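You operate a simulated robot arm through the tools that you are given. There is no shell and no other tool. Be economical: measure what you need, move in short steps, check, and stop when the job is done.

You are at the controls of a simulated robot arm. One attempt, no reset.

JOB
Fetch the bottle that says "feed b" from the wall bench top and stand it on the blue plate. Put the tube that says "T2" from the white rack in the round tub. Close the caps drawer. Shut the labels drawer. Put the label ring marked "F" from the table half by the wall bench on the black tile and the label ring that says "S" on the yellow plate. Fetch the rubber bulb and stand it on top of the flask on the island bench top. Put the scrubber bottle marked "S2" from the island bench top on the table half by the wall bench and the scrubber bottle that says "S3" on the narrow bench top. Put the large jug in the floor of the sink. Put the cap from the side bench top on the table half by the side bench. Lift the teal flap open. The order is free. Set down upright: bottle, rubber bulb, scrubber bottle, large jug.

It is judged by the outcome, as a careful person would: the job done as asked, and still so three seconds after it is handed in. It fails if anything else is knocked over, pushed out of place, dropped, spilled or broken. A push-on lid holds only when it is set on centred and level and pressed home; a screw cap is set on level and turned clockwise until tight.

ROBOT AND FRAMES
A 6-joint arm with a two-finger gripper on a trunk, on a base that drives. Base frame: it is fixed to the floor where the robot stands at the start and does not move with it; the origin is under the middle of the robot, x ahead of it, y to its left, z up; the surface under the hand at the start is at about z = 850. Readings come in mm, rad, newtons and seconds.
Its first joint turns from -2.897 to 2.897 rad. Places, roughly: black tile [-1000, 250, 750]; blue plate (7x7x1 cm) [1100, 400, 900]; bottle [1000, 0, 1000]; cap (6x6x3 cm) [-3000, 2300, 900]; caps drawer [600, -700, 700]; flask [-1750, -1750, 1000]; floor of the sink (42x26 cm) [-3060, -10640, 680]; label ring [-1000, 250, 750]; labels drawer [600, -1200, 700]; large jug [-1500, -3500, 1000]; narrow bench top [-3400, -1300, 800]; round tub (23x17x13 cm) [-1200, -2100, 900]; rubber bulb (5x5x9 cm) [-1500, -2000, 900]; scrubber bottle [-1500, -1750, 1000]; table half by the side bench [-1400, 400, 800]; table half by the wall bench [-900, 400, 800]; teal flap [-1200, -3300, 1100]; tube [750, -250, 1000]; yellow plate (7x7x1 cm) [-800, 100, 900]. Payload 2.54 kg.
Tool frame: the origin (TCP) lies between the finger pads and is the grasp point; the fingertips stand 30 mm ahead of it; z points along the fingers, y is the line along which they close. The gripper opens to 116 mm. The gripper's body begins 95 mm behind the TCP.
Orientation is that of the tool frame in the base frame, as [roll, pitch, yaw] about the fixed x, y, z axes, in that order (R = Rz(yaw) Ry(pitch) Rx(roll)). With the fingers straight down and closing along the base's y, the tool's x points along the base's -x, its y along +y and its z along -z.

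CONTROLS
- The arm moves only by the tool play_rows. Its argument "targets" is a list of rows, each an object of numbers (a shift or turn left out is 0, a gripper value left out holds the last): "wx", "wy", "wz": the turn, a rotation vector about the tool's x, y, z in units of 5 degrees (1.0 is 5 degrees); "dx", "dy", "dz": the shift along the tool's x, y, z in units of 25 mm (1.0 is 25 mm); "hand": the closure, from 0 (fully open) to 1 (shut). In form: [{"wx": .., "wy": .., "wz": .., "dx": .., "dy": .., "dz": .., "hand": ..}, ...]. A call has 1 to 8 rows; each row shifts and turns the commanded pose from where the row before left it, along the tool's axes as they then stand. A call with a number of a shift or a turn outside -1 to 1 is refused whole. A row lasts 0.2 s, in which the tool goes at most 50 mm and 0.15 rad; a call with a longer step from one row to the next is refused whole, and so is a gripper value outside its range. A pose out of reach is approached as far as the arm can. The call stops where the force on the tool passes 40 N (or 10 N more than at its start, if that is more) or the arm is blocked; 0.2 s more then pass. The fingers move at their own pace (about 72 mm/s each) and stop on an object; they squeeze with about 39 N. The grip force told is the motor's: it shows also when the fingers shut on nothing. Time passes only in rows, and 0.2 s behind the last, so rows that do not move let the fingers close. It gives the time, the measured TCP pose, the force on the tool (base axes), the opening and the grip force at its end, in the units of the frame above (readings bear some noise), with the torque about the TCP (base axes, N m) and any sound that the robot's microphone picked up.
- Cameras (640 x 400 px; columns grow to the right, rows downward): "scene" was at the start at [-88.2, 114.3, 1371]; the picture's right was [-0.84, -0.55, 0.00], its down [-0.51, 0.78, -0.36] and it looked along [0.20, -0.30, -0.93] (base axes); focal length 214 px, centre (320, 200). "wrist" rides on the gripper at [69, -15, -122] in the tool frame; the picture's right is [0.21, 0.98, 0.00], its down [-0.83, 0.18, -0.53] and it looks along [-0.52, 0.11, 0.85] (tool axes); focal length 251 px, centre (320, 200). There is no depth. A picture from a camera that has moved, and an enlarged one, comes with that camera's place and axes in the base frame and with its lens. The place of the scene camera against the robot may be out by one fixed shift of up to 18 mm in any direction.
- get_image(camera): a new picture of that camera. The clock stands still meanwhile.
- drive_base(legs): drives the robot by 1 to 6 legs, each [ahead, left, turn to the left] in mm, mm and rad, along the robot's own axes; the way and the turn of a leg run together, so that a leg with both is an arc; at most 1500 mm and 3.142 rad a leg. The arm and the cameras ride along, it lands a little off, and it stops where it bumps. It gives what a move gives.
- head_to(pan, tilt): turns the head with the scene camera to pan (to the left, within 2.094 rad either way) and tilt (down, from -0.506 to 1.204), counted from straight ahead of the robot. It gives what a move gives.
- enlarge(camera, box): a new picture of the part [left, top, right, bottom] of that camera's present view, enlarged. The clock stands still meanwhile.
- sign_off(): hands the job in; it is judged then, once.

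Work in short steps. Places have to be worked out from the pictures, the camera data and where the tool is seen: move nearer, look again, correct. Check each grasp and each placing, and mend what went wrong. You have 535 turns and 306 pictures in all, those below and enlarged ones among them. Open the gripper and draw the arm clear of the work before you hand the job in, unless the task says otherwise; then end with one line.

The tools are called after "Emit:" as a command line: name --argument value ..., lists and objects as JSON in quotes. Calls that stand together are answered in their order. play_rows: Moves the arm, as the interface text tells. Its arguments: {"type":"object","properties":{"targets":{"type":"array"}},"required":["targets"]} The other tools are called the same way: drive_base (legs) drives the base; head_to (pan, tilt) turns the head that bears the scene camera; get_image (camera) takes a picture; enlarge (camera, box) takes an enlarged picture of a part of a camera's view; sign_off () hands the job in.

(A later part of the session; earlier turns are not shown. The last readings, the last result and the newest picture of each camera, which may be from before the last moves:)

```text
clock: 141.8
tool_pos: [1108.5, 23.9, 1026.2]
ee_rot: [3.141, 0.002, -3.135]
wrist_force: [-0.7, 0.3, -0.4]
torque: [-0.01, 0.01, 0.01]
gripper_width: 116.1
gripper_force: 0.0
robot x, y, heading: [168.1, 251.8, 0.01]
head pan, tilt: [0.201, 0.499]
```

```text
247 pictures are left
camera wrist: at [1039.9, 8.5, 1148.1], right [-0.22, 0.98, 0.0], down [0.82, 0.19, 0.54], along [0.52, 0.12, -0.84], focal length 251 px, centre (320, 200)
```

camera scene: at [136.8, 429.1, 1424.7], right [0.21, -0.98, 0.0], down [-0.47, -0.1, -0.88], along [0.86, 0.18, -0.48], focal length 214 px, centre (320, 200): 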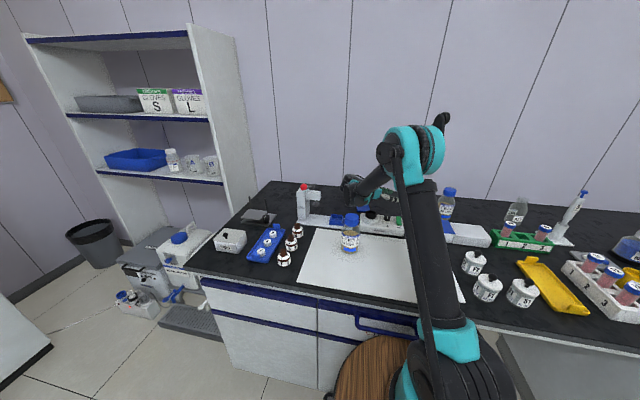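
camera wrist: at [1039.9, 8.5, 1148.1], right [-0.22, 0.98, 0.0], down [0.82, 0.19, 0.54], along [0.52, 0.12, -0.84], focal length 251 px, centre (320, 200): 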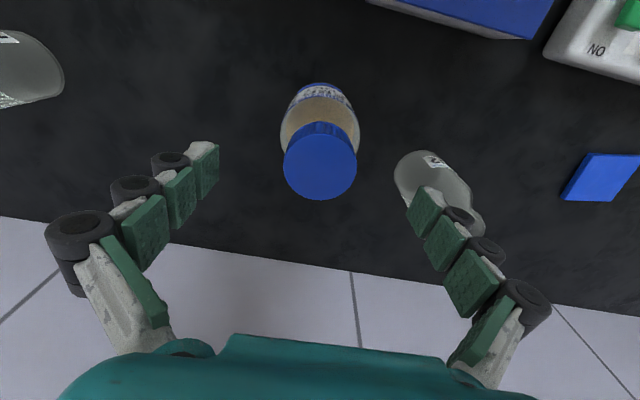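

Emit:
play_rows --targets '[{"dz": 0.93}, {"dz": 0.93}, {"dz": 0.93}, {"dz": 0.93}, {"dz": 0.93}]'

Emit:
play_rows --targets '[{"hand": 1}, {"hand": 1}, {"hand": 1}, {"hand": 1}, {"hand": 1}]'

Emit:
play_rows --targets '[{"dz": -0.1}, {"dz": -0.3}, {"dz": -0.4}, {"dz": -0.4}, {"dz": -0.4}]'

Emit:
get_image --camera "wrist"

```text
clock: 143.0
tool_pos: [1108.0, 24.7, 911.4]
ee_rot: [3.141, 0.002, -3.136]
wrist_force: [-0.4, -0.5, -0.4]
torque: [0.02, 0.01, 0.02]
gripper_width: 115.7
gripper_force: 0.0
robot x, y, heading: [165.5, 252.1, 0.008]
head pan, tilt: [0.201, 0.499]
```

```text
clock: 144.2
tool_pos: [1107.1, 25.1, 910.4]
ee_rot: [-3.141, 0.002, -3.137]
wrist_force: [0.9, -1.4, 0.7]
torque: [-0.09, 0.04, -0.01]
gripper_width: 67.5
gripper_force: 39.6
robot x, y, heading: [164.8, 250.0, 0.007]
head pan, tilt: [0.201, 0.499]
```

```text
clock: 145.4
tool_pos: [1109.1, 24.3, 949.8]
ee_rot: [-3.141, 0.002, -3.136]
wrist_force: [0.0, -0.1, -3.3]
torque: [0.01, 0.0, 0.03]
gripper_width: 67.6
gripper_force: 38.6
robot x, y, heading: [166.0, 249.7, 0.01]
head pan, tilt: [0.201, 0.499]
```

```text
246 pictures are left
camera wrist: at [1040.4, 8.5, 1072.1], right [-0.22, 0.98, 0.0], down [0.82, 0.19, 0.54], along [0.52, 0.12, -0.84], focal length 251 px, centre (320, 200)
```

wrist: 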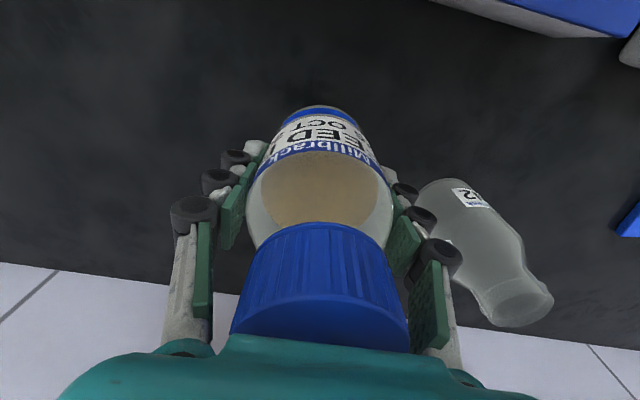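

Solid grip (67.6 mm). Lift high, then carry left gently.

Emit:
play_rows --targets '[{"dz": -0.4}, {"dz": -0.6}, {"dz": -0.7}, {"dz": -0.7}, {"dz": -0.7}, {"dz": -0.7}, {"dz": -0.7}, {"dz": -0.4}]'

Emit:
play_rows --targets '[{"dy": 0.3}, {"dy": 0.5}, {"dy": 0.7}, {"dy": 0.7}, {"dy": 0.7}, {"dy": 0.7}, {"dy": 0.7}, {"dy": 0.7}]'

Emit:
play_rows --targets '[{"dy": 0.7}, {"dy": 0.7}, {"dy": 0.7}, {"dy": 0.7}, {"dy": 0.7}, {"dy": 0.7}, {"dy": 0.7}, {"dy": 0.7}]'

Emit:
play_rows --targets '[{"dy": 0.7}, {"dy": 0.7}, {"dy": 0.7}, {"dy": 0.7}, {"dy": 0.5}, {"dy": 0.3}]'

Emit:
get_image --camera "wrist"

```text
clock: 147.2
tool_pos: [1108.9, 24.0, 1073.1]
ee_rot: [3.141, 0.002, -3.137]
wrist_force: [0.8, -0.4, -4.9]
torque: [-0.01, 0.04, 0.0]
gripper_width: 67.4
gripper_force: 39.2
robot x, y, heading: [167.8, 246.7, 0.011]
head pan, tilt: [0.201, 0.499]
```

```text
clock: 149.0
tool_pos: [1108.3, 147.9, 1073.3]
ee_rot: [3.14, -0.001, -3.135]
wrist_force: [0.5, -0.3, -4.2]
torque: [0.01, 0.01, 0.0]
gripper_width: 67.6
gripper_force: 39.3
robot x, y, heading: [168.4, 250.0, 0.008]
head pan, tilt: [0.201, 0.499]
```

```text
clock: 150.8
tool_pos: [1107.0, 287.6, 1072.8]
ee_rot: [3.141, 0.002, -3.135]
wrist_force: [-0.3, -0.7, -5.3]
torque: [0.01, -0.01, 0.01]
gripper_width: 67.3
gripper_force: 38.9
robot x, y, heading: [162.7, 249.7, 0.015]
head pan, tilt: [0.201, 0.499]
```

```text
clock: 152.2
tool_pos: [1106.5, 379.9, 1074.5]
ee_rot: [-3.14, 0.002, -3.136]
wrist_force: [0.7, -0.2, -3.3]
torque: [-0.01, -0.02, 0.01]
gripper_width: 67.3
gripper_force: 38.8
robot x, y, heading: [168.7, 251.3, 0.009]
head pan, tilt: [0.201, 0.499]
```

```text
245 pictures are left
camera wrist: at [1038.3, 364.2, 1195.0], right [-0.22, 0.98, 0.0], down [0.82, 0.19, 0.54], along [0.52, 0.12, -0.84], focal length 251 px, centre (320, 200)
```

wrist: 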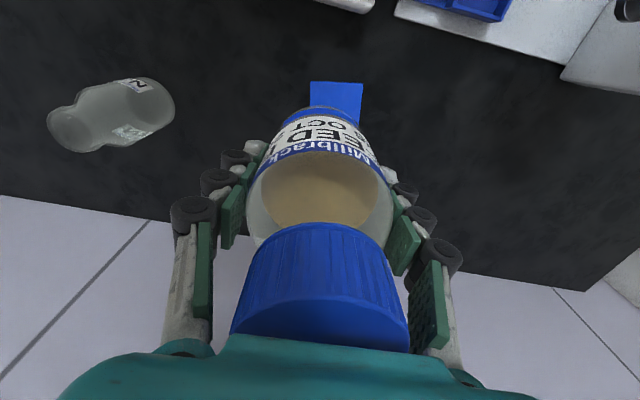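

Plate centre at ~(1109, 399). Shift 19 mm left and lower.

Emit:
play_rows --targets '[{"dy": 0.4}, {"dy": 0.37, "dx": -0.06}, {"dz": 0.4}, {"dz": 0.7}, {"dz": 0.8}, {"dz": 0.8}, {"dz": 0.8}, {"dz": 0.8}]'

Emit:
play_rows --targets '[{"dz": 0.6}, {"dz": 0.5}, {"dz": 0.3}]'

Emit:
get_image --camera "wrist"

Emit:
enlarge --camera "scene" --box '[310, 130, 470, 230]'

```text
clock: 154.0
tool_pos: [1108.1, 399.2, 966.6]
ee_rot: [3.141, 0.002, -3.138]
wrist_force: [-0.4, -0.4, -3.6]
torque: [0.0, -0.04, 0.04]
gripper_width: 67.5
gripper_force: 38.9
robot x, y, heading: [171.0, 250.8, 0.006]
head pan, tilt: [0.201, 0.499]
```

```text
clock: 154.8
tool_pos: [1107.5, 398.4, 930.9]
ee_rot: [3.141, 0.002, -3.136]
wrist_force: [-0.3, -0.9, -3.4]
torque: [0.04, -0.04, 0.02]
gripper_width: 67.5
gripper_force: 39.4
robot x, y, heading: [164.9, 250.3, 0.012]
head pan, tilt: [0.201, 0.499]
```

```text
244 pictures are left
camera wrist: at [1039.8, 383.2, 1052.1], right [-0.22, 0.98, 0.0], down [0.82, 0.19, 0.54], along [0.52, 0.12, -0.84], focal length 251 px, centre (320, 200)
```

wrist: 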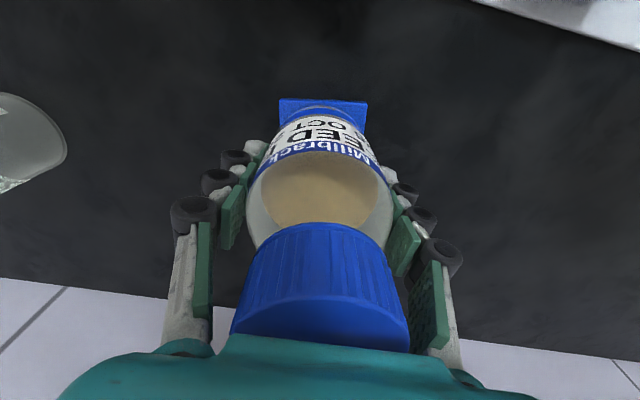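

```text
4.00 times, centred on (390, 180) of scene
camera zoom: at [136.7, 429.2, 1424.7], right [0.21, -0.98, 0.0], down [-0.47, -0.1, -0.88], along [0.86, 0.18, -0.48], focal length 858 px, centre (40, 280)
```

zoom: 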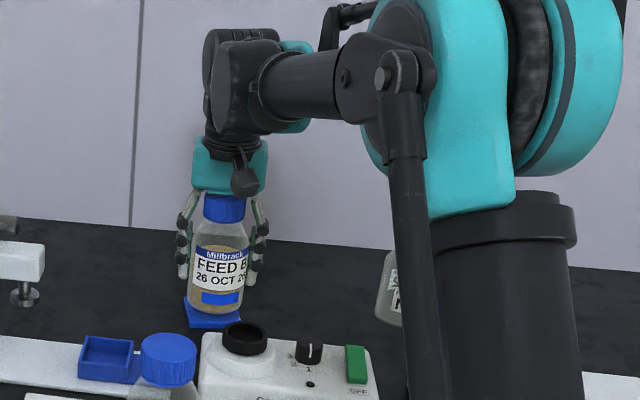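

Well centred over the plate. Final lowering.

Emit:
play_rows --targets '[{"dz": 0.16}, {"dz": 0.12}]'

Emit:
play_rows --targets '[{"dz": 0.1}, {"dz": 0.06}]'

```text
clock: 155.4
tool_pos: [1107.3, 398.3, 924.6]
ee_rot: [-3.14, 0.002, -3.137]
wrist_force: [-0.5, 0.5, -4.2]
torque: [0.04, 0.0, -0.01]
gripper_width: 67.8
gripper_force: 39.1
robot x, y, heading: [169.8, 248.6, 0.003]
head pan, tilt: [0.201, 0.499]
```

```text
clock: 156.0
tool_pos: [1108.0, 399.0, 920.4]
ee_rot: [-3.14, 0.003, -3.137]
wrist_force: [2.7, 0.5, 9.0]
torque: [0.04, -0.2, -0.02]
gripper_width: 67.2
gripper_force: 39.0
robot x, y, heading: [170.6, 249.9, 0.011]
head pan, tilt: [0.201, 0.499]
```

Contact (9 N). Release and lift straight up.

Emit:
play_rows --targets '[{"hand": 0.38}, {"hand": 0.25}, {"hand": 0.1}, {"hand": 0}, {"dz": -0.4}, {"dz": -0.8}, {"dz": -1}, {"dz": -1}]'

Emit:
play_rows --targets '[{"dz": -1}, {"dz": -1}, {"dz": -1}, {"dz": -1}, {"dz": -1}]'

Emit:
enlarge --camera "scene" --box '[280, 130, 520, 280]'

Emit:
get_image --camera "wrist"

```text
clock: 157.8
tool_pos: [1108.0, 397.9, 998.8]
ee_rot: [-3.141, 0.002, -3.136]
wrist_force: [-0.1, 0.6, 1.1]
torque: [0.0, 0.0, -0.05]
gripper_width: 116.2
gripper_force: 0.1
robot x, y, heading: [163.6, 247.2, 0.005]
head pan, tilt: [0.201, 0.499]
```

```text
clock: 159.0
tool_pos: [1107.9, 398.5, 1124.7]
ee_rot: [-3.14, 0.004, -3.137]
wrist_force: [0.3, 0.6, 1.0]
torque: [-0.02, 0.0, 0.0]
gripper_width: 116.1
gripper_force: 0.1
robot x, y, heading: [167.3, 251.3, 0.005]
head pan, tilt: [0.201, 0.499]
```

```text
2.67 times, centred on (400, 205) of scene
camera zoom: at [136.7, 429.2, 1424.7], right [0.21, -0.98, 0.0], down [-0.47, -0.1, -0.88], along [0.86, 0.18, -0.48], focal length 572 px, centre (107, 187)
```

zoom: 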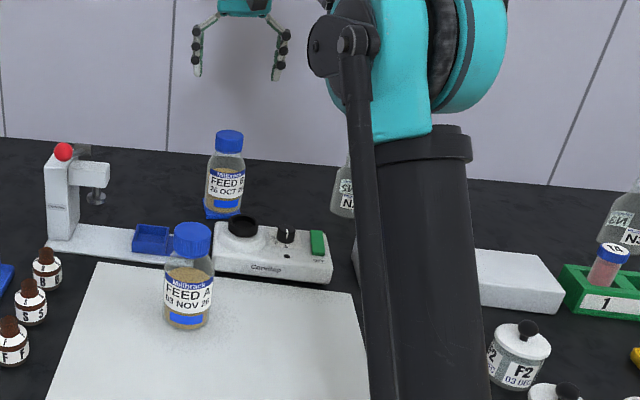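

```text
241 pictures are left
camera wrist: at [1039.6, 384.1, 1246.1], right [-0.22, 0.98, 0.0], down [0.82, 0.19, 0.54], along [0.52, 0.12, -0.84], focal length 251 px, centre (320, 200)
```

wrist: 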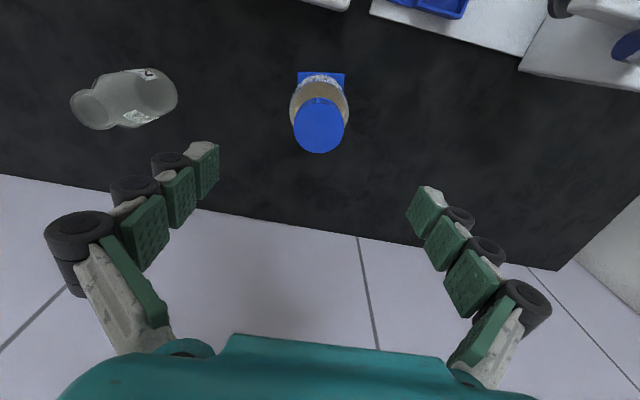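

FEED B stands on the blue plate. Next the drawers: retract the arm, back off and drive right.

Emit:
play_rows --targets '[{"dx": 1, "dy": -0.8}, {"dx": 1, "dy": -0.8}, {"dx": 1, "dy": -0.8}, {"dx": 1, "dy": -0.8}, {"dx": 1, "dy": -0.8}, {"dx": 1, "dy": -0.8}, {"dx": 1, "dy": -0.8}, {"dx": 1, "dy": -0.8}]'

Emit:
drive_base --legs '[[-330, 0, 0], [0, -1200, 0]]'

Emit:
head_to --pan 0 --tilt 0.8

Emit:
get_image --camera "scene"

Emit:
get_image --camera "wrist"

```text
clock: 160.8
tool_pos: [909.6, 238.3, 1123.9]
ee_rot: [-3.141, 0.003, -3.137]
wrist_force: [0.3, 0.1, 0.7]
torque: [0.01, 0.02, -0.05]
gripper_width: 116.0
gripper_force: 0.0
robot x, y, heading: [169.4, 253.5, 0.005]
head pan, tilt: [0.201, 0.499]
```

```text
clock: 168.6
tool_pos: [586.4, -961.9, 1123.8]
ee_rot: [-3.141, 0.003, 3.134]
wrist_force: [0.0, 0.1, 0.2]
torque: [0.01, 0.01, 0.01]
gripper_width: 116.2
gripper_force: 0.1
robot x, y, heading: [-156.3, -939.0, -0.004]
head pan, tilt: [0.201, 0.499]
```

```text
clock: 169.4
tool_pos: [586.3, -960.8, 1124.9]
ee_rot: [3.141, 0.002, 3.134]
wrist_force: [-0.4, 0.0, -0.2]
torque: [-0.02, 0.02, -0.01]
gripper_width: 116.1
gripper_force: 0.1
robot x, y, heading: [-154.4, -937.2, -0.002]
head pan, tilt: [0.0, 0.799]
```

```text
240 pictures are left
camera scene: at [-192.8, -778.4, 1398.8], right [0.0, -1.0, 0.0], down [-0.72, 0.0, -0.7], along [0.7, 0.0, -0.72], focal length 214 px, centre (320, 200)
```

scene: 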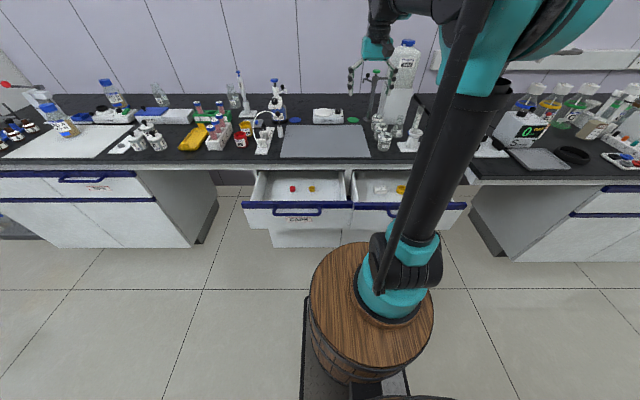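

```text
239 pictures are left
camera wrist: at [517.6, -976.4, 1245.8], right [-0.21, 0.98, 0.0], down [0.83, 0.18, 0.54], along [0.52, 0.11, -0.84], focal length 251 px, centre (320, 200)
```

wrist: 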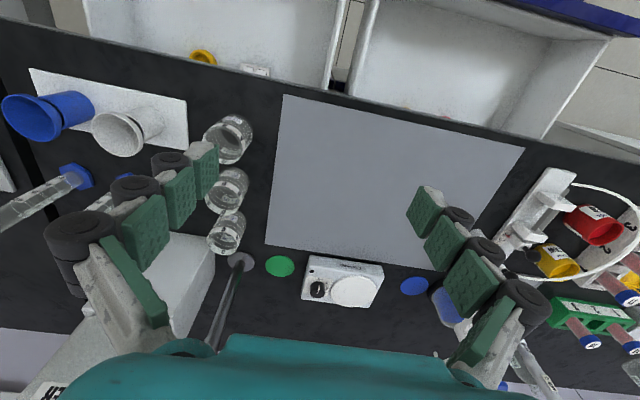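

Both drawers stand open with fronts near x≈360. Bring the closed hand in front of the caps drawer (y≈-691) and look.

Emit:
play_rows --targets '[{"dx": 0.97, "dy": 0.9, "hand": 1}, {"dx": 0.97, "dy": 0.9}, {"dx": 0.97, "dy": 0.9}, {"dx": 0.97, "dy": 0.9}, {"dx": 0.97, "dy": 0.9}, {"dx": 0.97, "dy": 0.9}, {"dx": 0.97, "dy": 0.9}, {"dx": 0.97, "dy": 0.9}]'

Emit:
play_rows --targets '[{"dx": 0.97, "dy": 0.9}, {"dx": 0.97, "dy": 0.9}, {"dx": 0.97, "dy": 0.9}, {"dx": 0.97, "dy": 0.9}, {"dz": 1}, {"dz": 1}, {"dz": 1}, {"dz": 1}]'

Emit:
get_image --camera "wrist"

Emit:
enlarge --camera "scene" --box '[220, 130, 460, 280]'

```text
clock: 171.2
tool_pos: [393.1, -779.5, 1126.8]
ee_rot: [3.14, 0.002, 3.134]
wrist_force: [0.0, -0.4, -0.7]
torque: [-0.03, -0.03, 0.0]
gripper_width: 0.0
gripper_force: 28.4
robot x, y, heading: [-153.1, -943.3, -0.009]
head pan, tilt: [0.0, 0.799]
```

```text
clock: 173.0
tool_pos: [297.5, -690.1, 1024.8]
ee_rot: [3.141, 0.002, 3.133]
wrist_force: [-0.1, 0.1, 0.1]
torque: [-0.01, 0.03, -0.02]
gripper_width: 0.2
gripper_force: 28.6
robot x, y, heading: [-155.9, -941.5, -0.008]
head pan, tilt: [0.0, 0.799]
```

```text
238 pictures are left
camera wrist: at [229.4, -704.9, 1144.9], right [-0.21, 0.98, 0.0], down [0.83, 0.18, 0.54], along [0.52, 0.11, -0.84], focal length 251 px, centre (320, 200)
```

wrist: 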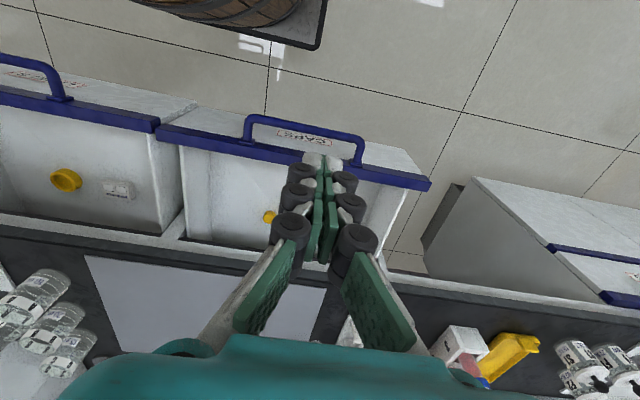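

```text
2.67 times, centred on (340, 205) of scene
camera zoom: at [-192.9, -778.4, 1398.7], right [0.0, -1.0, 0.0], down [-0.72, 0.0, -0.7], along [0.7, 0.0, -0.72], focal length 572 px, centre (267, 187)
```

zoom: 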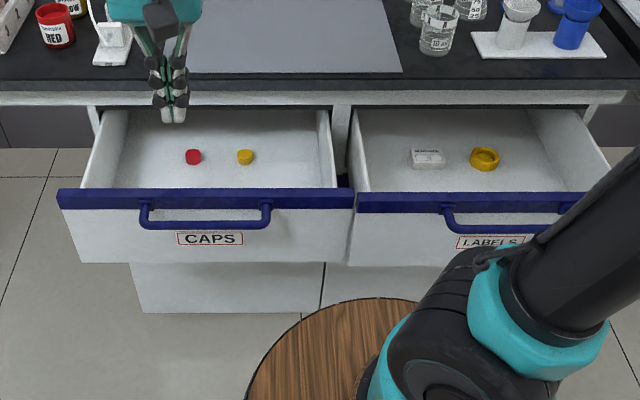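

Handle bar lies at about (336, -702, 785). Descend in front of it.

Emit:
play_rows --targets '[{"dz": 1, "dx": 0.5, "dy": -0.45}, {"dz": 1}, {"dz": 1}, {"dz": 1}, {"dz": 1}, {"dz": 1}, {"dz": 1}, {"dz": 1}]'

Emit:
play_rows --targets '[{"dz": 1}, {"dz": 0.9}, {"dx": -0.7}, {"dx": -0.7}, {"dx": -0.7}]'

Emit:
enlarge --camera "scene" --box '[220, 130, 460, 280]'

```text
clock: 174.8
tool_pos: [284.9, -700.3, 824.2]
ee_rot: [-3.141, 0.003, 3.133]
wrist_force: [0.3, 0.8, 0.4]
torque: [0.04, -0.02, 0.03]
gripper_width: 0.1
gripper_force: 28.2
robot x, y, heading: [-156.8, -938.9, -0.001]
head pan, tilt: [0.0, 0.799]
```

```text
clock: 176.0
tool_pos: [337.4, -702.5, 776.1]
ee_rot: [-3.141, 0.001, 3.134]
wrist_force: [0.3, -0.2, -0.2]
torque: [0.02, -0.03, -0.01]
gripper_width: 0.0
gripper_force: 28.9
robot x, y, heading: [-156.8, -943.0, -0.007]
head pan, tilt: [0.0, 0.799]
```

```text
2.67 times, centred on (340, 205) of scene
camera zoom: at [-193.0, -778.4, 1398.7], right [0.0, -1.0, 0.0], down [-0.72, 0.0, -0.7], along [0.7, 0.0, -0.72], focal length 572 px, centre (267, 187)
```

zoom: 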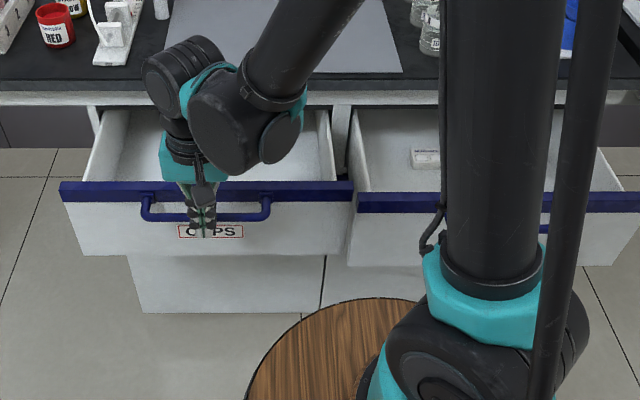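

The drawer is moving. Keep pushing.

Emit:
play_rows --targets '[{"dx": -0.8}, {"dx": -0.8}, {"dx": -0.8}, {"dx": -0.8}, {"dx": -0.8}, {"dx": -0.8}, {"dx": -0.8}]'

Emit:
play_rows --targets '[{"dx": -0.4}, {"dx": -0.4}, {"dx": -0.4}, {"dx": -0.4}, {"dx": -0.4}, {"dx": -0.4}]'

Emit:
enlarge --camera "scene" --box '[220, 130, 460, 280]'

```text
clock: 177.6
tool_pos: [477.4, -702.2, 776.9]
ee_rot: [-3.141, 0.002, 3.135]
wrist_force: [0.0, -0.7, 0.7]
torque: [0.01, 0.0, -0.04]
gripper_width: 0.1
gripper_force: 28.4
robot x, y, heading: [-151.2, -938.6, -0.001]
head pan, tilt: [0.0, 0.799]
```

```text
clock: 178.9
tool_pos: [527.4, -703.4, 776.8]
ee_rot: [3.141, -0.009, 3.138]
wrist_force: [-6.7, 0.7, -1.0]
torque: [-0.02, 0.14, 0.07]
gripper_width: 0.0
gripper_force: 28.7
robot x, y, heading: [-155.3, -936.8, -0.001]
head pan, tilt: [0.0, 0.799]
stopped in row 6: the force on the tool passed its limit at 54 N (the readings are from after the stop); the commanded pose is now the measured one
```

```text
2.67 times, centred on (340, 205) of scene
camera zoom: at [-193.4, -778.4, 1398.7], right [0.0, -1.0, 0.0], down [-0.72, 0.0, -0.7], along [0.7, 0.0, -0.72], focal length 572 px, centre (267, 187)
```

zoom: 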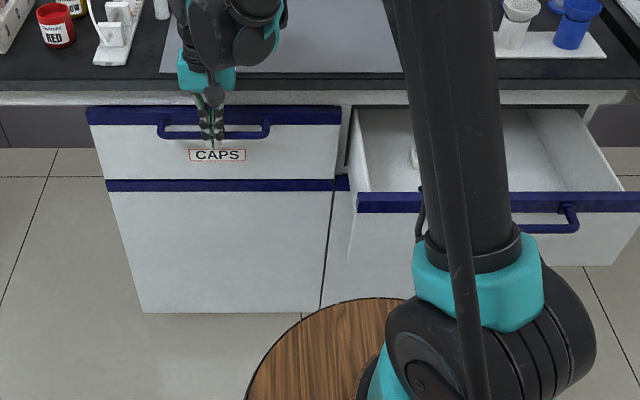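

Caps drawer is shut. Back off and go to the labels drawer (handle centre ≈ y -1125).

Emit:
play_rows --targets '[{"dx": 1}, {"dx": 1}, {"dx": 1}, {"dx": 1}, {"dx": 1}, {"dx": 1}, {"dx": 1}, {"dx": 1}]'

Emit:
play_rows --targets '[{"dx": 1}, {"dx": 0.8}, {"dy": -1}, {"dy": -1}, {"dy": -1}, {"dy": -1}, {"dy": -1}, {"dy": -1}]'

Emit:
play_rows --targets '[{"dy": -1}, {"dy": -1}, {"dy": -1}, {"dy": -1}, {"dy": -1}, {"dy": -1}, {"dy": -1}, {"dy": -1}]'

Emit:
play_rows --targets '[{"dy": -1}, {"dy": -1}, {"dy": -1}, {"dx": -0.7}, {"dx": -0.7}]'

Emit:
get_image --camera "wrist"

```text
clock: 180.8
tool_pos: [328.2, -700.3, 778.9]
ee_rot: [-3.14, -0.009, 3.136]
wrist_force: [-0.4, -0.5, -0.5]
torque: [-0.01, 0.02, 0.0]
gripper_width: 0.1
gripper_force: 28.4
robot x, y, heading: [-156.7, -937.9, -0.004]
head pan, tilt: [0.0, 0.799]
```

```text
clock: 182.6
tool_pos: [283.1, -852.9, 778.6]
ee_rot: [-3.141, -0.009, 3.137]
wrist_force: [-0.5, 0.3, -0.6]
torque: [0.0, 0.0, -0.04]
gripper_width: 0.0
gripper_force: 28.5
robot x, y, heading: [-157.4, -938.7, -0.003]
head pan, tilt: [0.0, 0.799]
```

```text
clock: 184.3
tool_pos: [282.2, -1052.1, 779.6]
ee_rot: [3.141, -0.009, 3.138]
wrist_force: [0.5, 0.1, -1.1]
torque: [0.04, 0.01, 0.02]
gripper_width: 0.0
gripper_force: 28.2
robot x, y, heading: [-156.6, -942.6, -0.001]
head pan, tilt: [0.0, 0.799]
```

```text
clock: 185.6
tool_pos: [317.2, -1127.6, 778.1]
ee_rot: [3.141, -0.01, 3.137]
wrist_force: [-0.8, 0.0, 0.3]
torque: [0.0, -0.02, 0.02]
gripper_width: 0.2
gripper_force: 28.6
robot x, y, heading: [-157.1, -939.1, 0.001]
head pan, tilt: [0.0, 0.799]
```

```text
234 pictures are left
camera wrist: at [249.9, -1141.6, 899.3], right [-0.21, 0.98, 0.0], down [0.83, 0.18, 0.53], along [0.51, 0.11, -0.85], focal length 251 px, centre (320, 200)
```

wrist: 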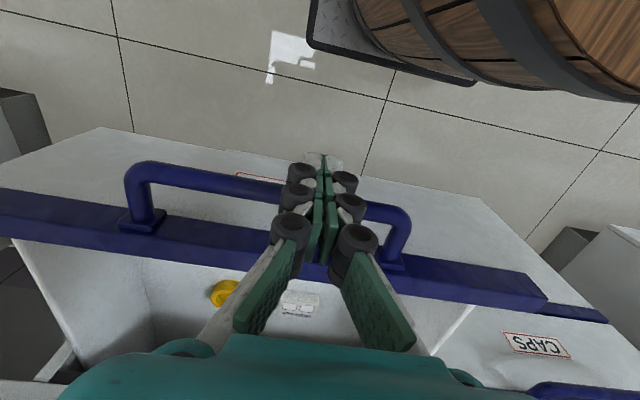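

Fingers in front of the handle, slightly off centre; shift and push shut.

Emit:
play_rows --targets '[{"dy": -0.9}, {"dx": -0.7}, {"dx": -0.8}, {"dx": -0.8}, {"dx": -0.8}, {"dx": -0.8}, {"dx": -0.8}, {"dx": -0.8}]'

Emit:
play_rows --targets '[{"dx": -0.5}, {"dx": -0.4}, {"dx": -0.4}, {"dx": -0.4}, {"dx": -0.4}, {"dx": -0.4}, {"dx": -0.4}, {"dx": -0.4}]'

Emit:
enlarge --camera "scene" --box '[220, 130, 460, 280]'

```text
clock: 187.3
tool_pos: [453.9, -1150.2, 777.3]
ee_rot: [-3.14, -0.008, 3.138]
wrist_force: [-0.5, 0.1, 0.1]
torque: [-0.02, -0.03, 0.01]
gripper_width: 0.0
gripper_force: 28.8
robot x, y, heading: [-158.1, -941.6, -0.004]
head pan, tilt: [0.0, 0.799]
```

```text
clock: 189.2
tool_pos: [528.3, -1150.1, 776.1]
ee_rot: [-3.141, -0.019, 3.134]
wrist_force: [-6.3, -0.2, -1.5]
torque: [0.0, 0.17, 0.05]
gripper_width: 0.1
gripper_force: 28.4
robot x, y, heading: [-156.2, -938.3, -0.003]
head pan, tilt: [0.0, 0.799]
stopped in row 8: the force on the tool passed its limit at 56 N (the readings are from after the stop); the commanded pose is now the measured one
```

```text
2.67 times, centred on (340, 205) of scene
camera zoom: at [-193.7, -778.5, 1398.7], right [0.0, -1.0, 0.0], down [-0.72, 0.0, -0.7], along [0.7, 0.0, -0.72], focal length 572 px, centre (267, 187)
```

zoom: 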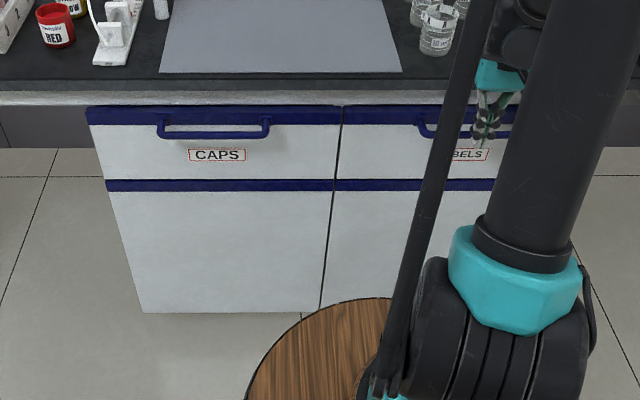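

Both drawers are shut. Retract, raise, and drive left to T2's rack.

Emit:
play_rows --targets '[{"dx": 1}, {"dx": 1}, {"dx": 1}, {"dx": 1}, {"dx": 1}, {"dx": 0.5, "dz": -1}, {"dx": 0.5, "dz": -1}, {"dz": -1}]'

Emit:
play_rows --targets '[{"dz": -1, "dy": 0.8, "hand": 0}, {"dz": -1, "dy": 0.8}, {"dz": -1, "dy": 0.8}, {"dz": -1, "dy": 0.8}, {"dz": -1, "dy": 0.8}, {"dz": -1, "dy": 0.8}, {"dz": -1, "dy": 0.8}, {"dz": -1, "dy": 0.8}]'

Emit:
play_rows --targets '[{"dz": -1, "dx": -1}, {"dz": -1, "dx": -1}, {"dz": -1, "dx": -1}, {"dx": -1}, {"dx": -1}, {"dx": -1}]'

Emit:
drive_base --legs '[[0, 700, 0], [150, 0, 0]]'

Emit:
get_image --camera "wrist"

Emit:
get_image --camera "scene"

```text
clock: 191.0
tool_pos: [379.8, -1148.2, 854.2]
ee_rot: [-3.14, -0.02, 3.135]
wrist_force: [0.0, 0.0, -0.1]
torque: [0.03, 0.0, 0.01]
gripper_width: 0.0
gripper_force: 28.5
robot x, y, heading: [-155.3, -939.8, 0.0]
head pan, tilt: [0.0, 0.799]
```

```text
clock: 192.8
tool_pos: [384.7, -988.6, 1054.3]
ee_rot: [-3.14, -0.021, 3.134]
wrist_force: [0.2, 0.0, 0.5]
torque: [0.04, 0.0, -0.03]
gripper_width: 116.0
gripper_force: 0.0
robot x, y, heading: [-158.5, -938.9, -0.003]
head pan, tilt: [0.0, 0.799]
```

```text
clock: 194.2
tool_pos: [536.8, -988.5, 1126.1]
ee_rot: [3.141, -0.019, 3.137]
wrist_force: [-0.4, 0.2, -0.4]
torque: [0.0, -0.02, -0.04]
gripper_width: 116.0
gripper_force: 0.1
robot x, y, heading: [-159.5, -942.1, -0.007]
head pan, tilt: [0.0, 0.799]
```

```text
clock: 199.0
tool_pos: [689.0, -282.2, 1126.4]
ee_rot: [3.141, -0.018, 3.141]
wrist_force: [-0.1, 0.2, 0.5]
torque: [0.0, -0.03, -0.01]
gripper_width: 116.1
gripper_force: 0.1
robot x, y, heading: [-5.4, -235.2, 0.001]
head pan, tilt: [0.0, 0.799]
```

```text
232 pictures are left
camera wrist: at [622.2, -297.4, 1248.9], right [-0.21, 0.98, 0.0], down [0.84, 0.18, 0.52], along [0.51, 0.11, -0.86], focal length 251 px, centre (320, 200)
```

wrist: 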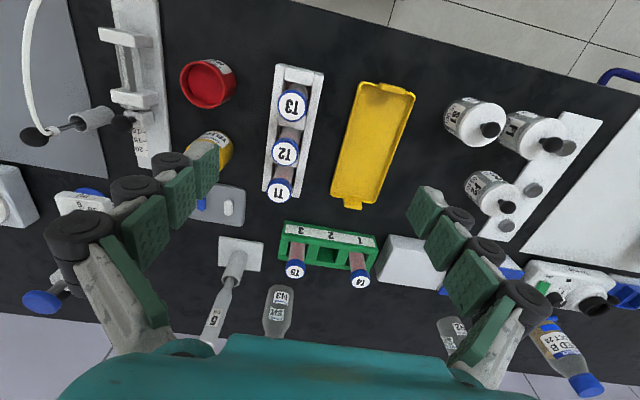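

```text
231 pictures are left
camera scene: at [-42.8, -75.0, 1398.7], right [0.0, -1.0, 0.0], down [-0.72, 0.0, -0.7], along [0.7, 0.0, -0.72], focal length 214 px, centre (320, 200)
```

scene: 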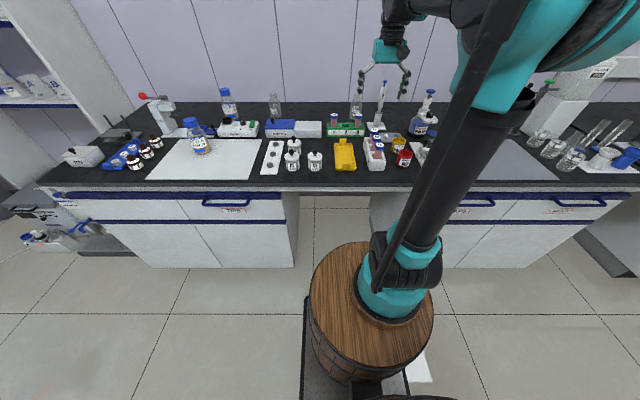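

FEED B still fine. T2's cap is near (733, -314). Move above it and look.

Emit:
play_rows --targets '[{"wy": -0.2, "dx": -0.6, "dy": -0.43, "dz": 1}, {"dx": -0.6, "dy": -0.43, "dz": 1}, {"dx": -0.56, "dy": -0.42, "dz": 1}]'

Emit:
get_image --camera "wrist"

Emit:
head_to --pan -0.2 --tilt 0.5

Emit:
enlarge --camera "scene" --box '[260, 160, 420, 260]'

```text
clock: 199.8
tool_pos: [731.5, -315.1, 1050.3]
ee_rot: [3.141, -0.001, 3.14]
wrist_force: [-0.2, 0.0, 0.5]
torque: [-0.02, 0.0, -0.04]
gripper_width: 116.1
gripper_force: 0.1
robot x, y, heading: [-1.7, -233.4, 0.002]
head pan, tilt: [0.0, 0.799]
```

```text
230 pictures are left
camera wrist: at [663.9, -329.8, 1172.2], right [-0.21, 0.98, 0.0], down [0.83, 0.18, 0.53], along [0.52, 0.11, -0.85], focal length 251 px, centre (320, 200)
```

wrist: 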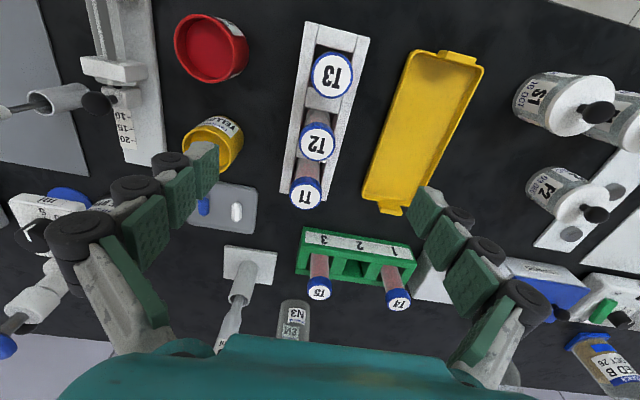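

```text
clock: 200.6
tool_pos: [731.8, -314.7, 1052.5]
ee_rot: [3.141, -0.001, 3.139]
wrist_force: [0.4, -0.3, 0.0]
torque: [0.03, 0.01, 0.02]
gripper_width: 116.1
gripper_force: 0.0
robot x, y, heading: [-2.1, -235.6, 0.002]
head pan, tilt: [-0.201, 0.499]
```

```text
4.00 times, centred on (340, 210) of scene
camera zoom: at [-34.3, -93.1, 1424.6], right [-0.2, -0.98, 0.0], down [-0.47, 0.09, -0.88], along [0.86, -0.17, -0.48], focal length 858 px, centre (240, 160)
```

zoom: 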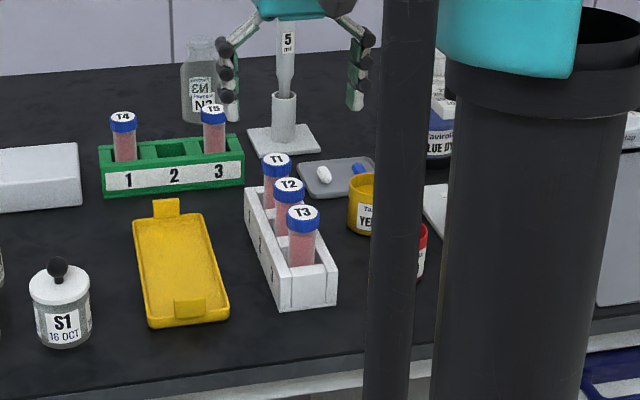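

T2 cap top is at roughly (738, -318, 955). Descend part-way and verify.

Emit:
play_rows --targets '[{"dx": -0.28, "dy": -0.1, "dz": 0.9}, {"dz": 0.9}]'

Emit:
get_image --camera "wrist"

```text
clock: 201.2
tool_pos: [737.7, -317.0, 1006.4]
ee_rot: [3.141, -0.001, 3.14]
wrist_force: [0.2, -0.2, 0.5]
torque: [-0.01, -0.01, -0.02]
gripper_width: 115.8
gripper_force: 0.1
robot x, y, heading: [-6.4, -235.2, -0.001]
head pan, tilt: [-0.201, 0.499]
```

```text
228 pictures are left
camera wrist: at [670.2, -332.0, 1127.3], right [-0.21, 0.98, 0.0], down [0.83, 0.18, 0.53], along [0.52, 0.11, -0.85], focal length 251 px, centre (320, 200)
```

wrist: 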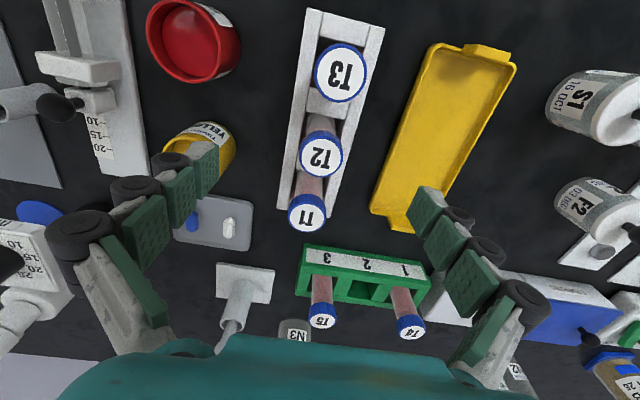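

Aligned within a millimetre or two. Descend to cap level and close.

Emit:
play_rows --targets '[{"dx": -0.05, "dz": 0.86}, {"dz": 0.86}, {"dz": 0.85}]'

Emit:
play_rows --targets '[{"hand": 0.5}, {"hand": 1}, {"hand": 1}, {"hand": 1}, {"hand": 1}]'

Emit:
get_image --camera "wrist"

```text
clock: 202.0
tool_pos: [739.0, -317.4, 941.2]
ee_rot: [-3.14, -0.004, 3.14]
wrist_force: [0.0, -0.3, 0.7]
torque: [-0.01, 0.0, 0.0]
gripper_width: 115.8
gripper_force: 0.0
robot x, y, heading: [-5.5, -238.1, 0.003]
head pan, tilt: [-0.201, 0.499]
```

```text
clock: 203.2
tool_pos: [739.7, -316.9, 941.7]
ee_rot: [3.141, -0.001, 3.138]
wrist_force: [0.2, 0.0, 0.2]
torque: [-0.01, 0.03, 0.02]
gripper_width: 31.0
gripper_force: 39.2
robot x, y, heading: [-6.2, -235.9, 0.006]
head pan, tilt: [-0.201, 0.499]
```

```text
227 pictures are left
camera wrist: at [671.5, -332.0, 1063.1], right [-0.21, 0.98, 0.0], down [0.83, 0.18, 0.53], along [0.52, 0.11, -0.85], focal length 251 px, centre (320, 200)
```

wrist: 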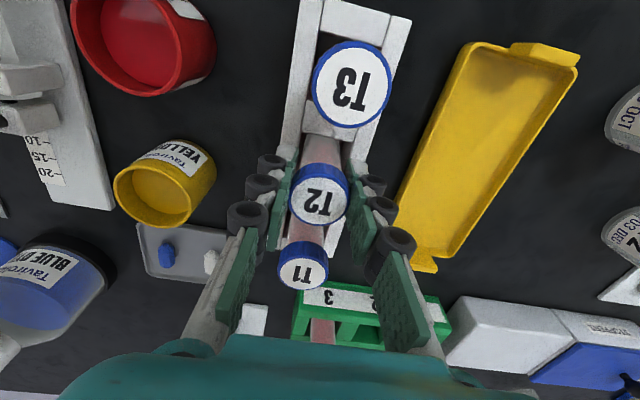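

Gripped T2 (31 mm). Lift slowly straight up.

Emit:
play_rows --targets '[{"dz": -0.2}, {"dz": -0.4}, {"dz": -0.5}, {"dz": -0.5}, {"dz": -0.5}, {"dz": -0.5}, {"dz": -0.5}, {"dz": -0.5}]'

Emit:
play_rows --targets '[{"dz": -0.6}, {"dz": -0.7}, {"dz": -0.7}, {"dz": -0.7}, {"dz": -0.7}]'

Emit:
get_image --camera "wrist"

Emit:
enlarge --camera "scene" --box '[260, 130, 420, 230]'

```text
clock: 205.0
tool_pos: [739.2, -317.8, 1031.8]
ee_rot: [-3.141, -0.002, 3.139]
wrist_force: [0.2, -0.4, -0.5]
torque: [0.01, -0.01, 0.01]
gripper_width: 31.0
gripper_force: 38.9
robot x, y, heading: [-3.3, -233.5, -0.003]
head pan, tilt: [-0.201, 0.499]
```

```text
clock: 206.2
tool_pos: [739.4, -317.8, 1117.4]
ee_rot: [-3.141, -0.001, 3.141]
wrist_force: [-0.6, 0.1, -0.2]
torque: [0.0, -0.02, 0.02]
gripper_width: 31.2
gripper_force: 39.1
robot x, y, heading: [-5.8, -237.0, 0.002]
head pan, tilt: [-0.201, 0.499]
```

```text
226 pictures are left
camera wrist: at [671.1, -332.2, 1238.0], right [-0.21, 0.98, 0.0], down [0.83, 0.18, 0.53], along [0.52, 0.11, -0.85], focal length 251 px, centre (320, 200)
```

wrist: 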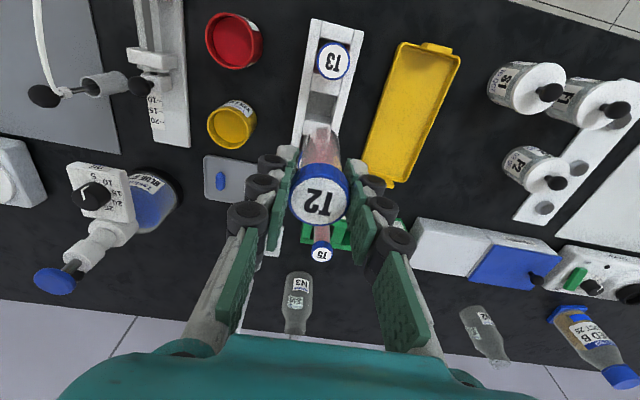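

```text
4.00 times, centred on (340, 180) of scene
camera zoom: at [-34.3, -93.2, 1424.7], right [-0.2, -0.98, 0.0], down [-0.47, 0.09, -0.88], along [0.86, -0.17, -0.48], focal length 858 px, centre (240, 280)
```

zoom: 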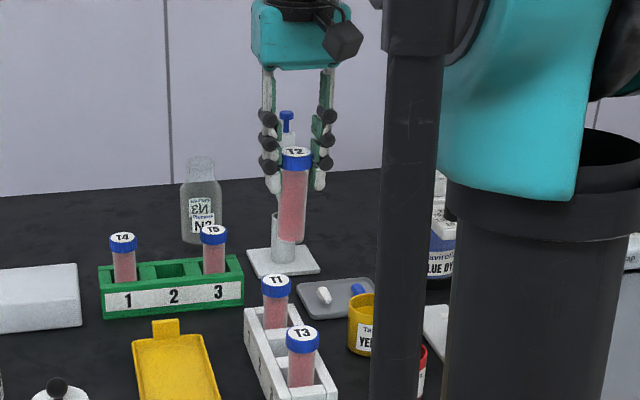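

T2 is out of the rack. Tuck the arm in and drive to the island's side aisle by the round tub.

Emit:
play_rows --targets '[{"dx": 0.5}, {"dx": 0.9}, {"dx": 1}, {"dx": 1}, {"dx": 1}, {"dx": 1}, {"dx": 1}, {"dx": 1}]'

Emit:
play_rows --targets '[{"dx": 1, "dy": 0.8}, {"dx": 1, "dy": 0.8}, {"dx": 1, "dy": 0.8}, {"dx": 0.6, "dy": 0.8}]'

Emit:
drive_base --legs '[[-150, 0, 0], [0, 0, 3.14], [0, 900, 0], [0, 900, 0]]'

Emit:
head_to --pan 0 --tilt 0.5

Emit:
get_image --camera "scene"

```text
clock: 208.0
tool_pos: [554.7, -317.5, 1116.8]
ee_rot: [-3.14, -0.001, 3.139]
wrist_force: [0.3, 0.3, -0.4]
torque: [0.0, 0.02, -0.01]
gripper_width: 31.2
gripper_force: 38.6
robot x, y, heading: [-3.8, -232.0, 0.003]
head pan, tilt: [-0.201, 0.499]
```

```text
clock: 209.0
tool_pos: [465.0, -237.2, 1116.6]
ee_rot: [3.14, -0.001, 3.139]
wrist_force: [0.6, -0.5, -0.6]
torque: [0.0, 0.01, -0.01]
gripper_width: 31.2
gripper_force: 38.7
robot x, y, heading: [-5.6, -237.3, -0.001]
head pan, tilt: [-0.201, 0.499]
```

```text
clock: 226.4
tool_pos: [-631.3, -2028.8, 1116.5]
ee_rot: [3.142, -0.003, -0.007]
wrist_force: [0.2, 0.1, -1.1]
torque: [0.03, -0.02, 0.03]
gripper_width: 31.3
gripper_force: 39.2
robot x, y, heading: [-160.2, -2036.4, 3.141]
head pan, tilt: [-0.201, 0.499]
```

```text
clock: 227.1
tool_pos: [-632.8, -2028.2, 1116.6]
ee_rot: [-3.141, -0.002, -0.005]
wrist_force: [0.4, -0.4, -1.0]
torque: [0.01, -0.01, -0.02]
gripper_width: 31.3
gripper_force: 39.2
robot x, y, heading: [-162.6, -2029.5, 3.137]
head pan, tilt: [0.0, 0.499]
```

```text
224 pictures are left
camera scene: at [-132.3, -2171.4, 1424.7], right [0.0, 1.0, 0.0], down [0.48, 0.0, -0.88], along [-0.88, 0.0, -0.48], focal length 214 px, centre (320, 200)
```

scene: 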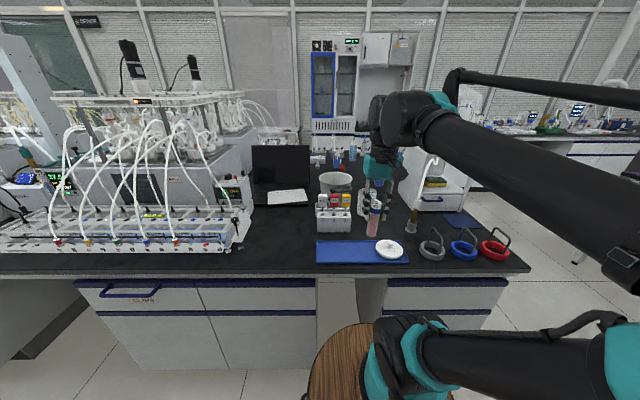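

Emit:
enlarge --camera "scene" --box '[240, 130, 520, 305]'

Emit:
get_image --camera "wrist"

```text
2.29 times, centred on (380, 218) of scene
camera zoom: at [-132.3, -2171.4, 1424.7], right [0.0, 1.0, 0.0], down [0.48, 0.0, -0.88], along [-0.88, 0.0, -0.48], focal length 490 px, centre (183, 160)
```

zoom: 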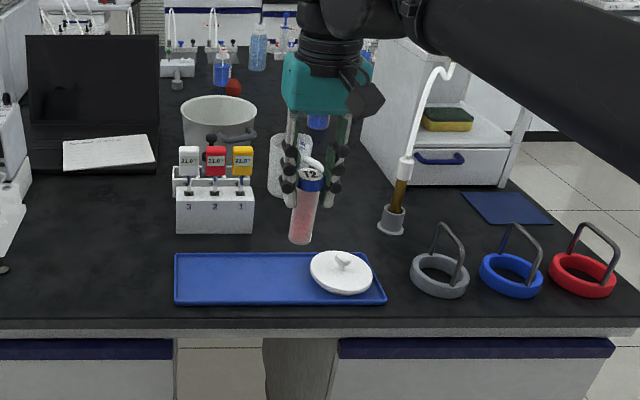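

```text
222 pictures are left
camera wrist: at [-562.0, -2014.3, 1238.0], right [0.21, -0.98, 0.0], down [-0.83, -0.18, 0.53], along [-0.52, -0.11, -0.85], focal length 251 px, centre (320, 200)
```

wrist: 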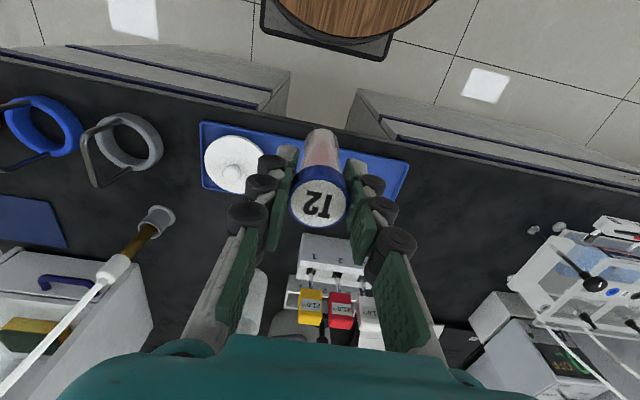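

Tub rim centre ~(-1203, -2085, 980). Drive in ~115 mm and extend the arm over it.

Emit:
drive_base --legs '[[115, 0, 0]]'

Emit:
play_rows --targets '[{"dx": -0.6, "dy": 0.2}, {"dx": -1, "dy": 0.2}, {"dx": -1, "dy": 0.2}, {"dx": -1, "dy": 0.2}, {"dx": -1, "dy": 0.2}, {"dx": -1, "dy": 0.2}, {"dx": -1, "dy": 0.2}, {"dx": -1, "dy": 0.2}]'

Emit:
play_rows --targets '[{"dx": -1, "dy": 0.2}, {"dx": -1, "dy": 0.2}, {"dx": -1, "dy": 0.2}, {"dx": -1}, {"dx": -1}, {"dx": -1}, {"dx": -1}]'

Emit:
get_image --camera "wrist"

Emit:
enlarge --camera "scene" --box '[240, 130, 520, 305]'

```text
clock: 228.5
tool_pos: [-733.9, -2028.7, 1115.6]
ee_rot: [-3.138, 0.0, -0.003]
wrist_force: [0.1, 0.5, -1.0]
torque: [0.0, 0.02, 0.0]
gripper_width: 31.4
gripper_force: 39.4
robot x, y, heading: [-267.2, -2033.1, 3.148]
head pan, tilt: [0.0, 0.499]
stopped in leg 1: the robot was blocked; the commanded pose is now the measured one
```

```text
clock: 230.3
tool_pos: [-925.1, -2068.8, 1116.6]
ee_rot: [3.141, -0.003, -0.004]
wrist_force: [-0.1, 0.0, 0.3]
torque: [-0.02, 0.05, -0.01]
gripper_width: 31.3
gripper_force: 39.4
robot x, y, heading: [-267.6, -2032.8, 3.142]
head pan, tilt: [0.0, 0.499]
```

```text
clock: 231.9
tool_pos: [-1100.5, -2084.1, 1114.5]
ee_rot: [3.141, -0.003, -0.002]
wrist_force: [1.3, 0.9, -0.4]
torque: [0.01, 0.05, -0.01]
gripper_width: 31.1
gripper_force: 39.3
robot x, y, heading: [-264.7, -2033.0, 3.142]
head pan, tilt: [0.0, 0.499]
```

```text
221 pictures are left
camera wrist: at [-1030.8, -2068.0, 1237.0], right [0.21, -0.98, 0.0], down [-0.83, -0.18, 0.53], along [-0.52, -0.11, -0.85], focal length 251 px, centre (320, 200)
```

wrist: 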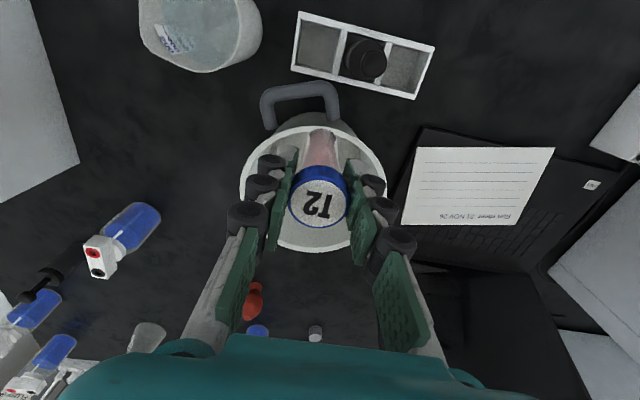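

```text
2.29 times, centred on (380, 218) of scene
camera zoom: at [-234.9, -2170.0, 1424.7], right [0.0, 1.0, 0.0], down [0.48, 0.0, -0.88], along [-0.88, 0.0, -0.48], focal length 490 px, centre (183, 160)
```

zoom: 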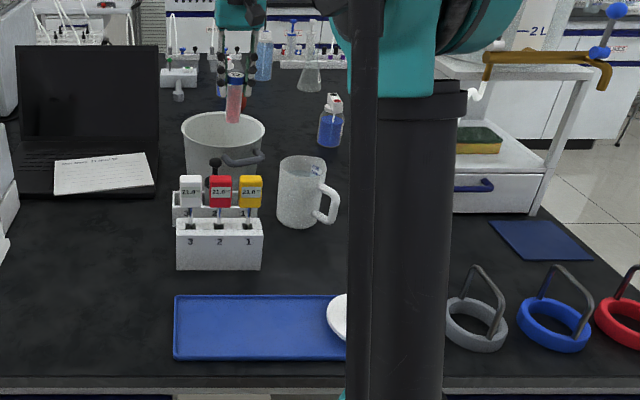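

Move 72 mm further to the tub centre and lower the tube inside.

Emit:
play_rows --targets '[{"dx": -0.96, "dy": 0.05}, {"dx": -0.96, "dy": 0.05}, {"dx": -0.96, "dy": 0.05}, {"dz": 0.6}, {"dz": 0.9}, {"dz": 0.9}, {"dz": 0.9}]'

Emit:
get_image --camera "wrist"

Emit:
enlarge --camera "scene" --box '[240, 130, 400, 230]'

```text
clock: 233.5
tool_pos: [-1172.7, -2087.0, 1033.3]
ee_rot: [3.14, -0.002, -0.004]
wrist_force: [0.1, -0.6, -0.9]
torque: [0.03, 0.04, -0.02]
gripper_width: 31.0
gripper_force: 39.1
robot x, y, heading: [-263.4, -2033.4, 3.142]
head pan, tilt: [0.0, 0.499]
```

```text
219 pictures are left
camera wrist: at [-1102.2, -2071.9, 1154.9], right [0.21, -0.98, 0.0], down [-0.83, -0.18, 0.53], along [-0.52, -0.11, -0.85], focal length 251 px, centre (320, 200)
```

wrist: 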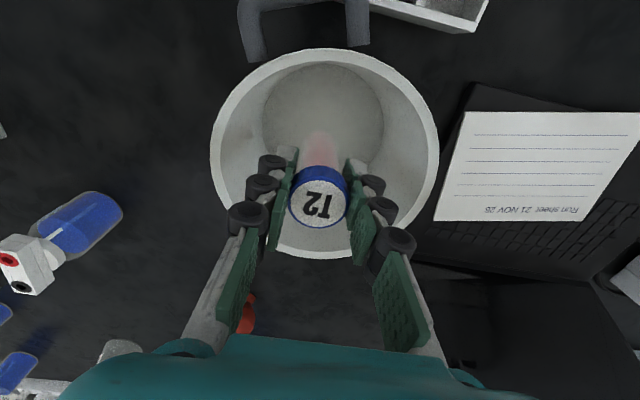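

```text
4.00 times, centred on (320, 180) of scene
camera zoom: at [-235.1, -2170.0, 1424.7], right [0.0, 1.0, 0.0], down [0.48, 0.0, -0.88], along [-0.88, 0.0, -0.48], focal length 858 px, centre (320, 280)
```

zoom: 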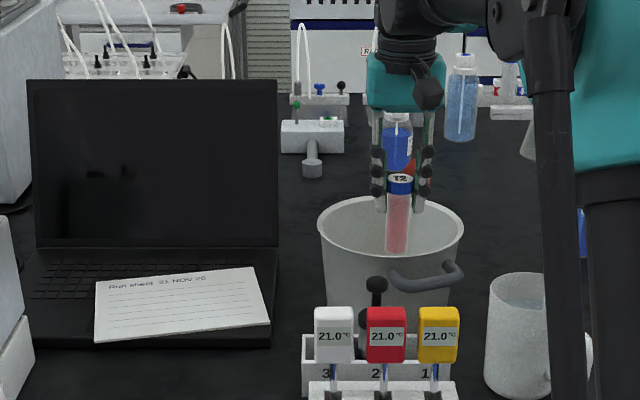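

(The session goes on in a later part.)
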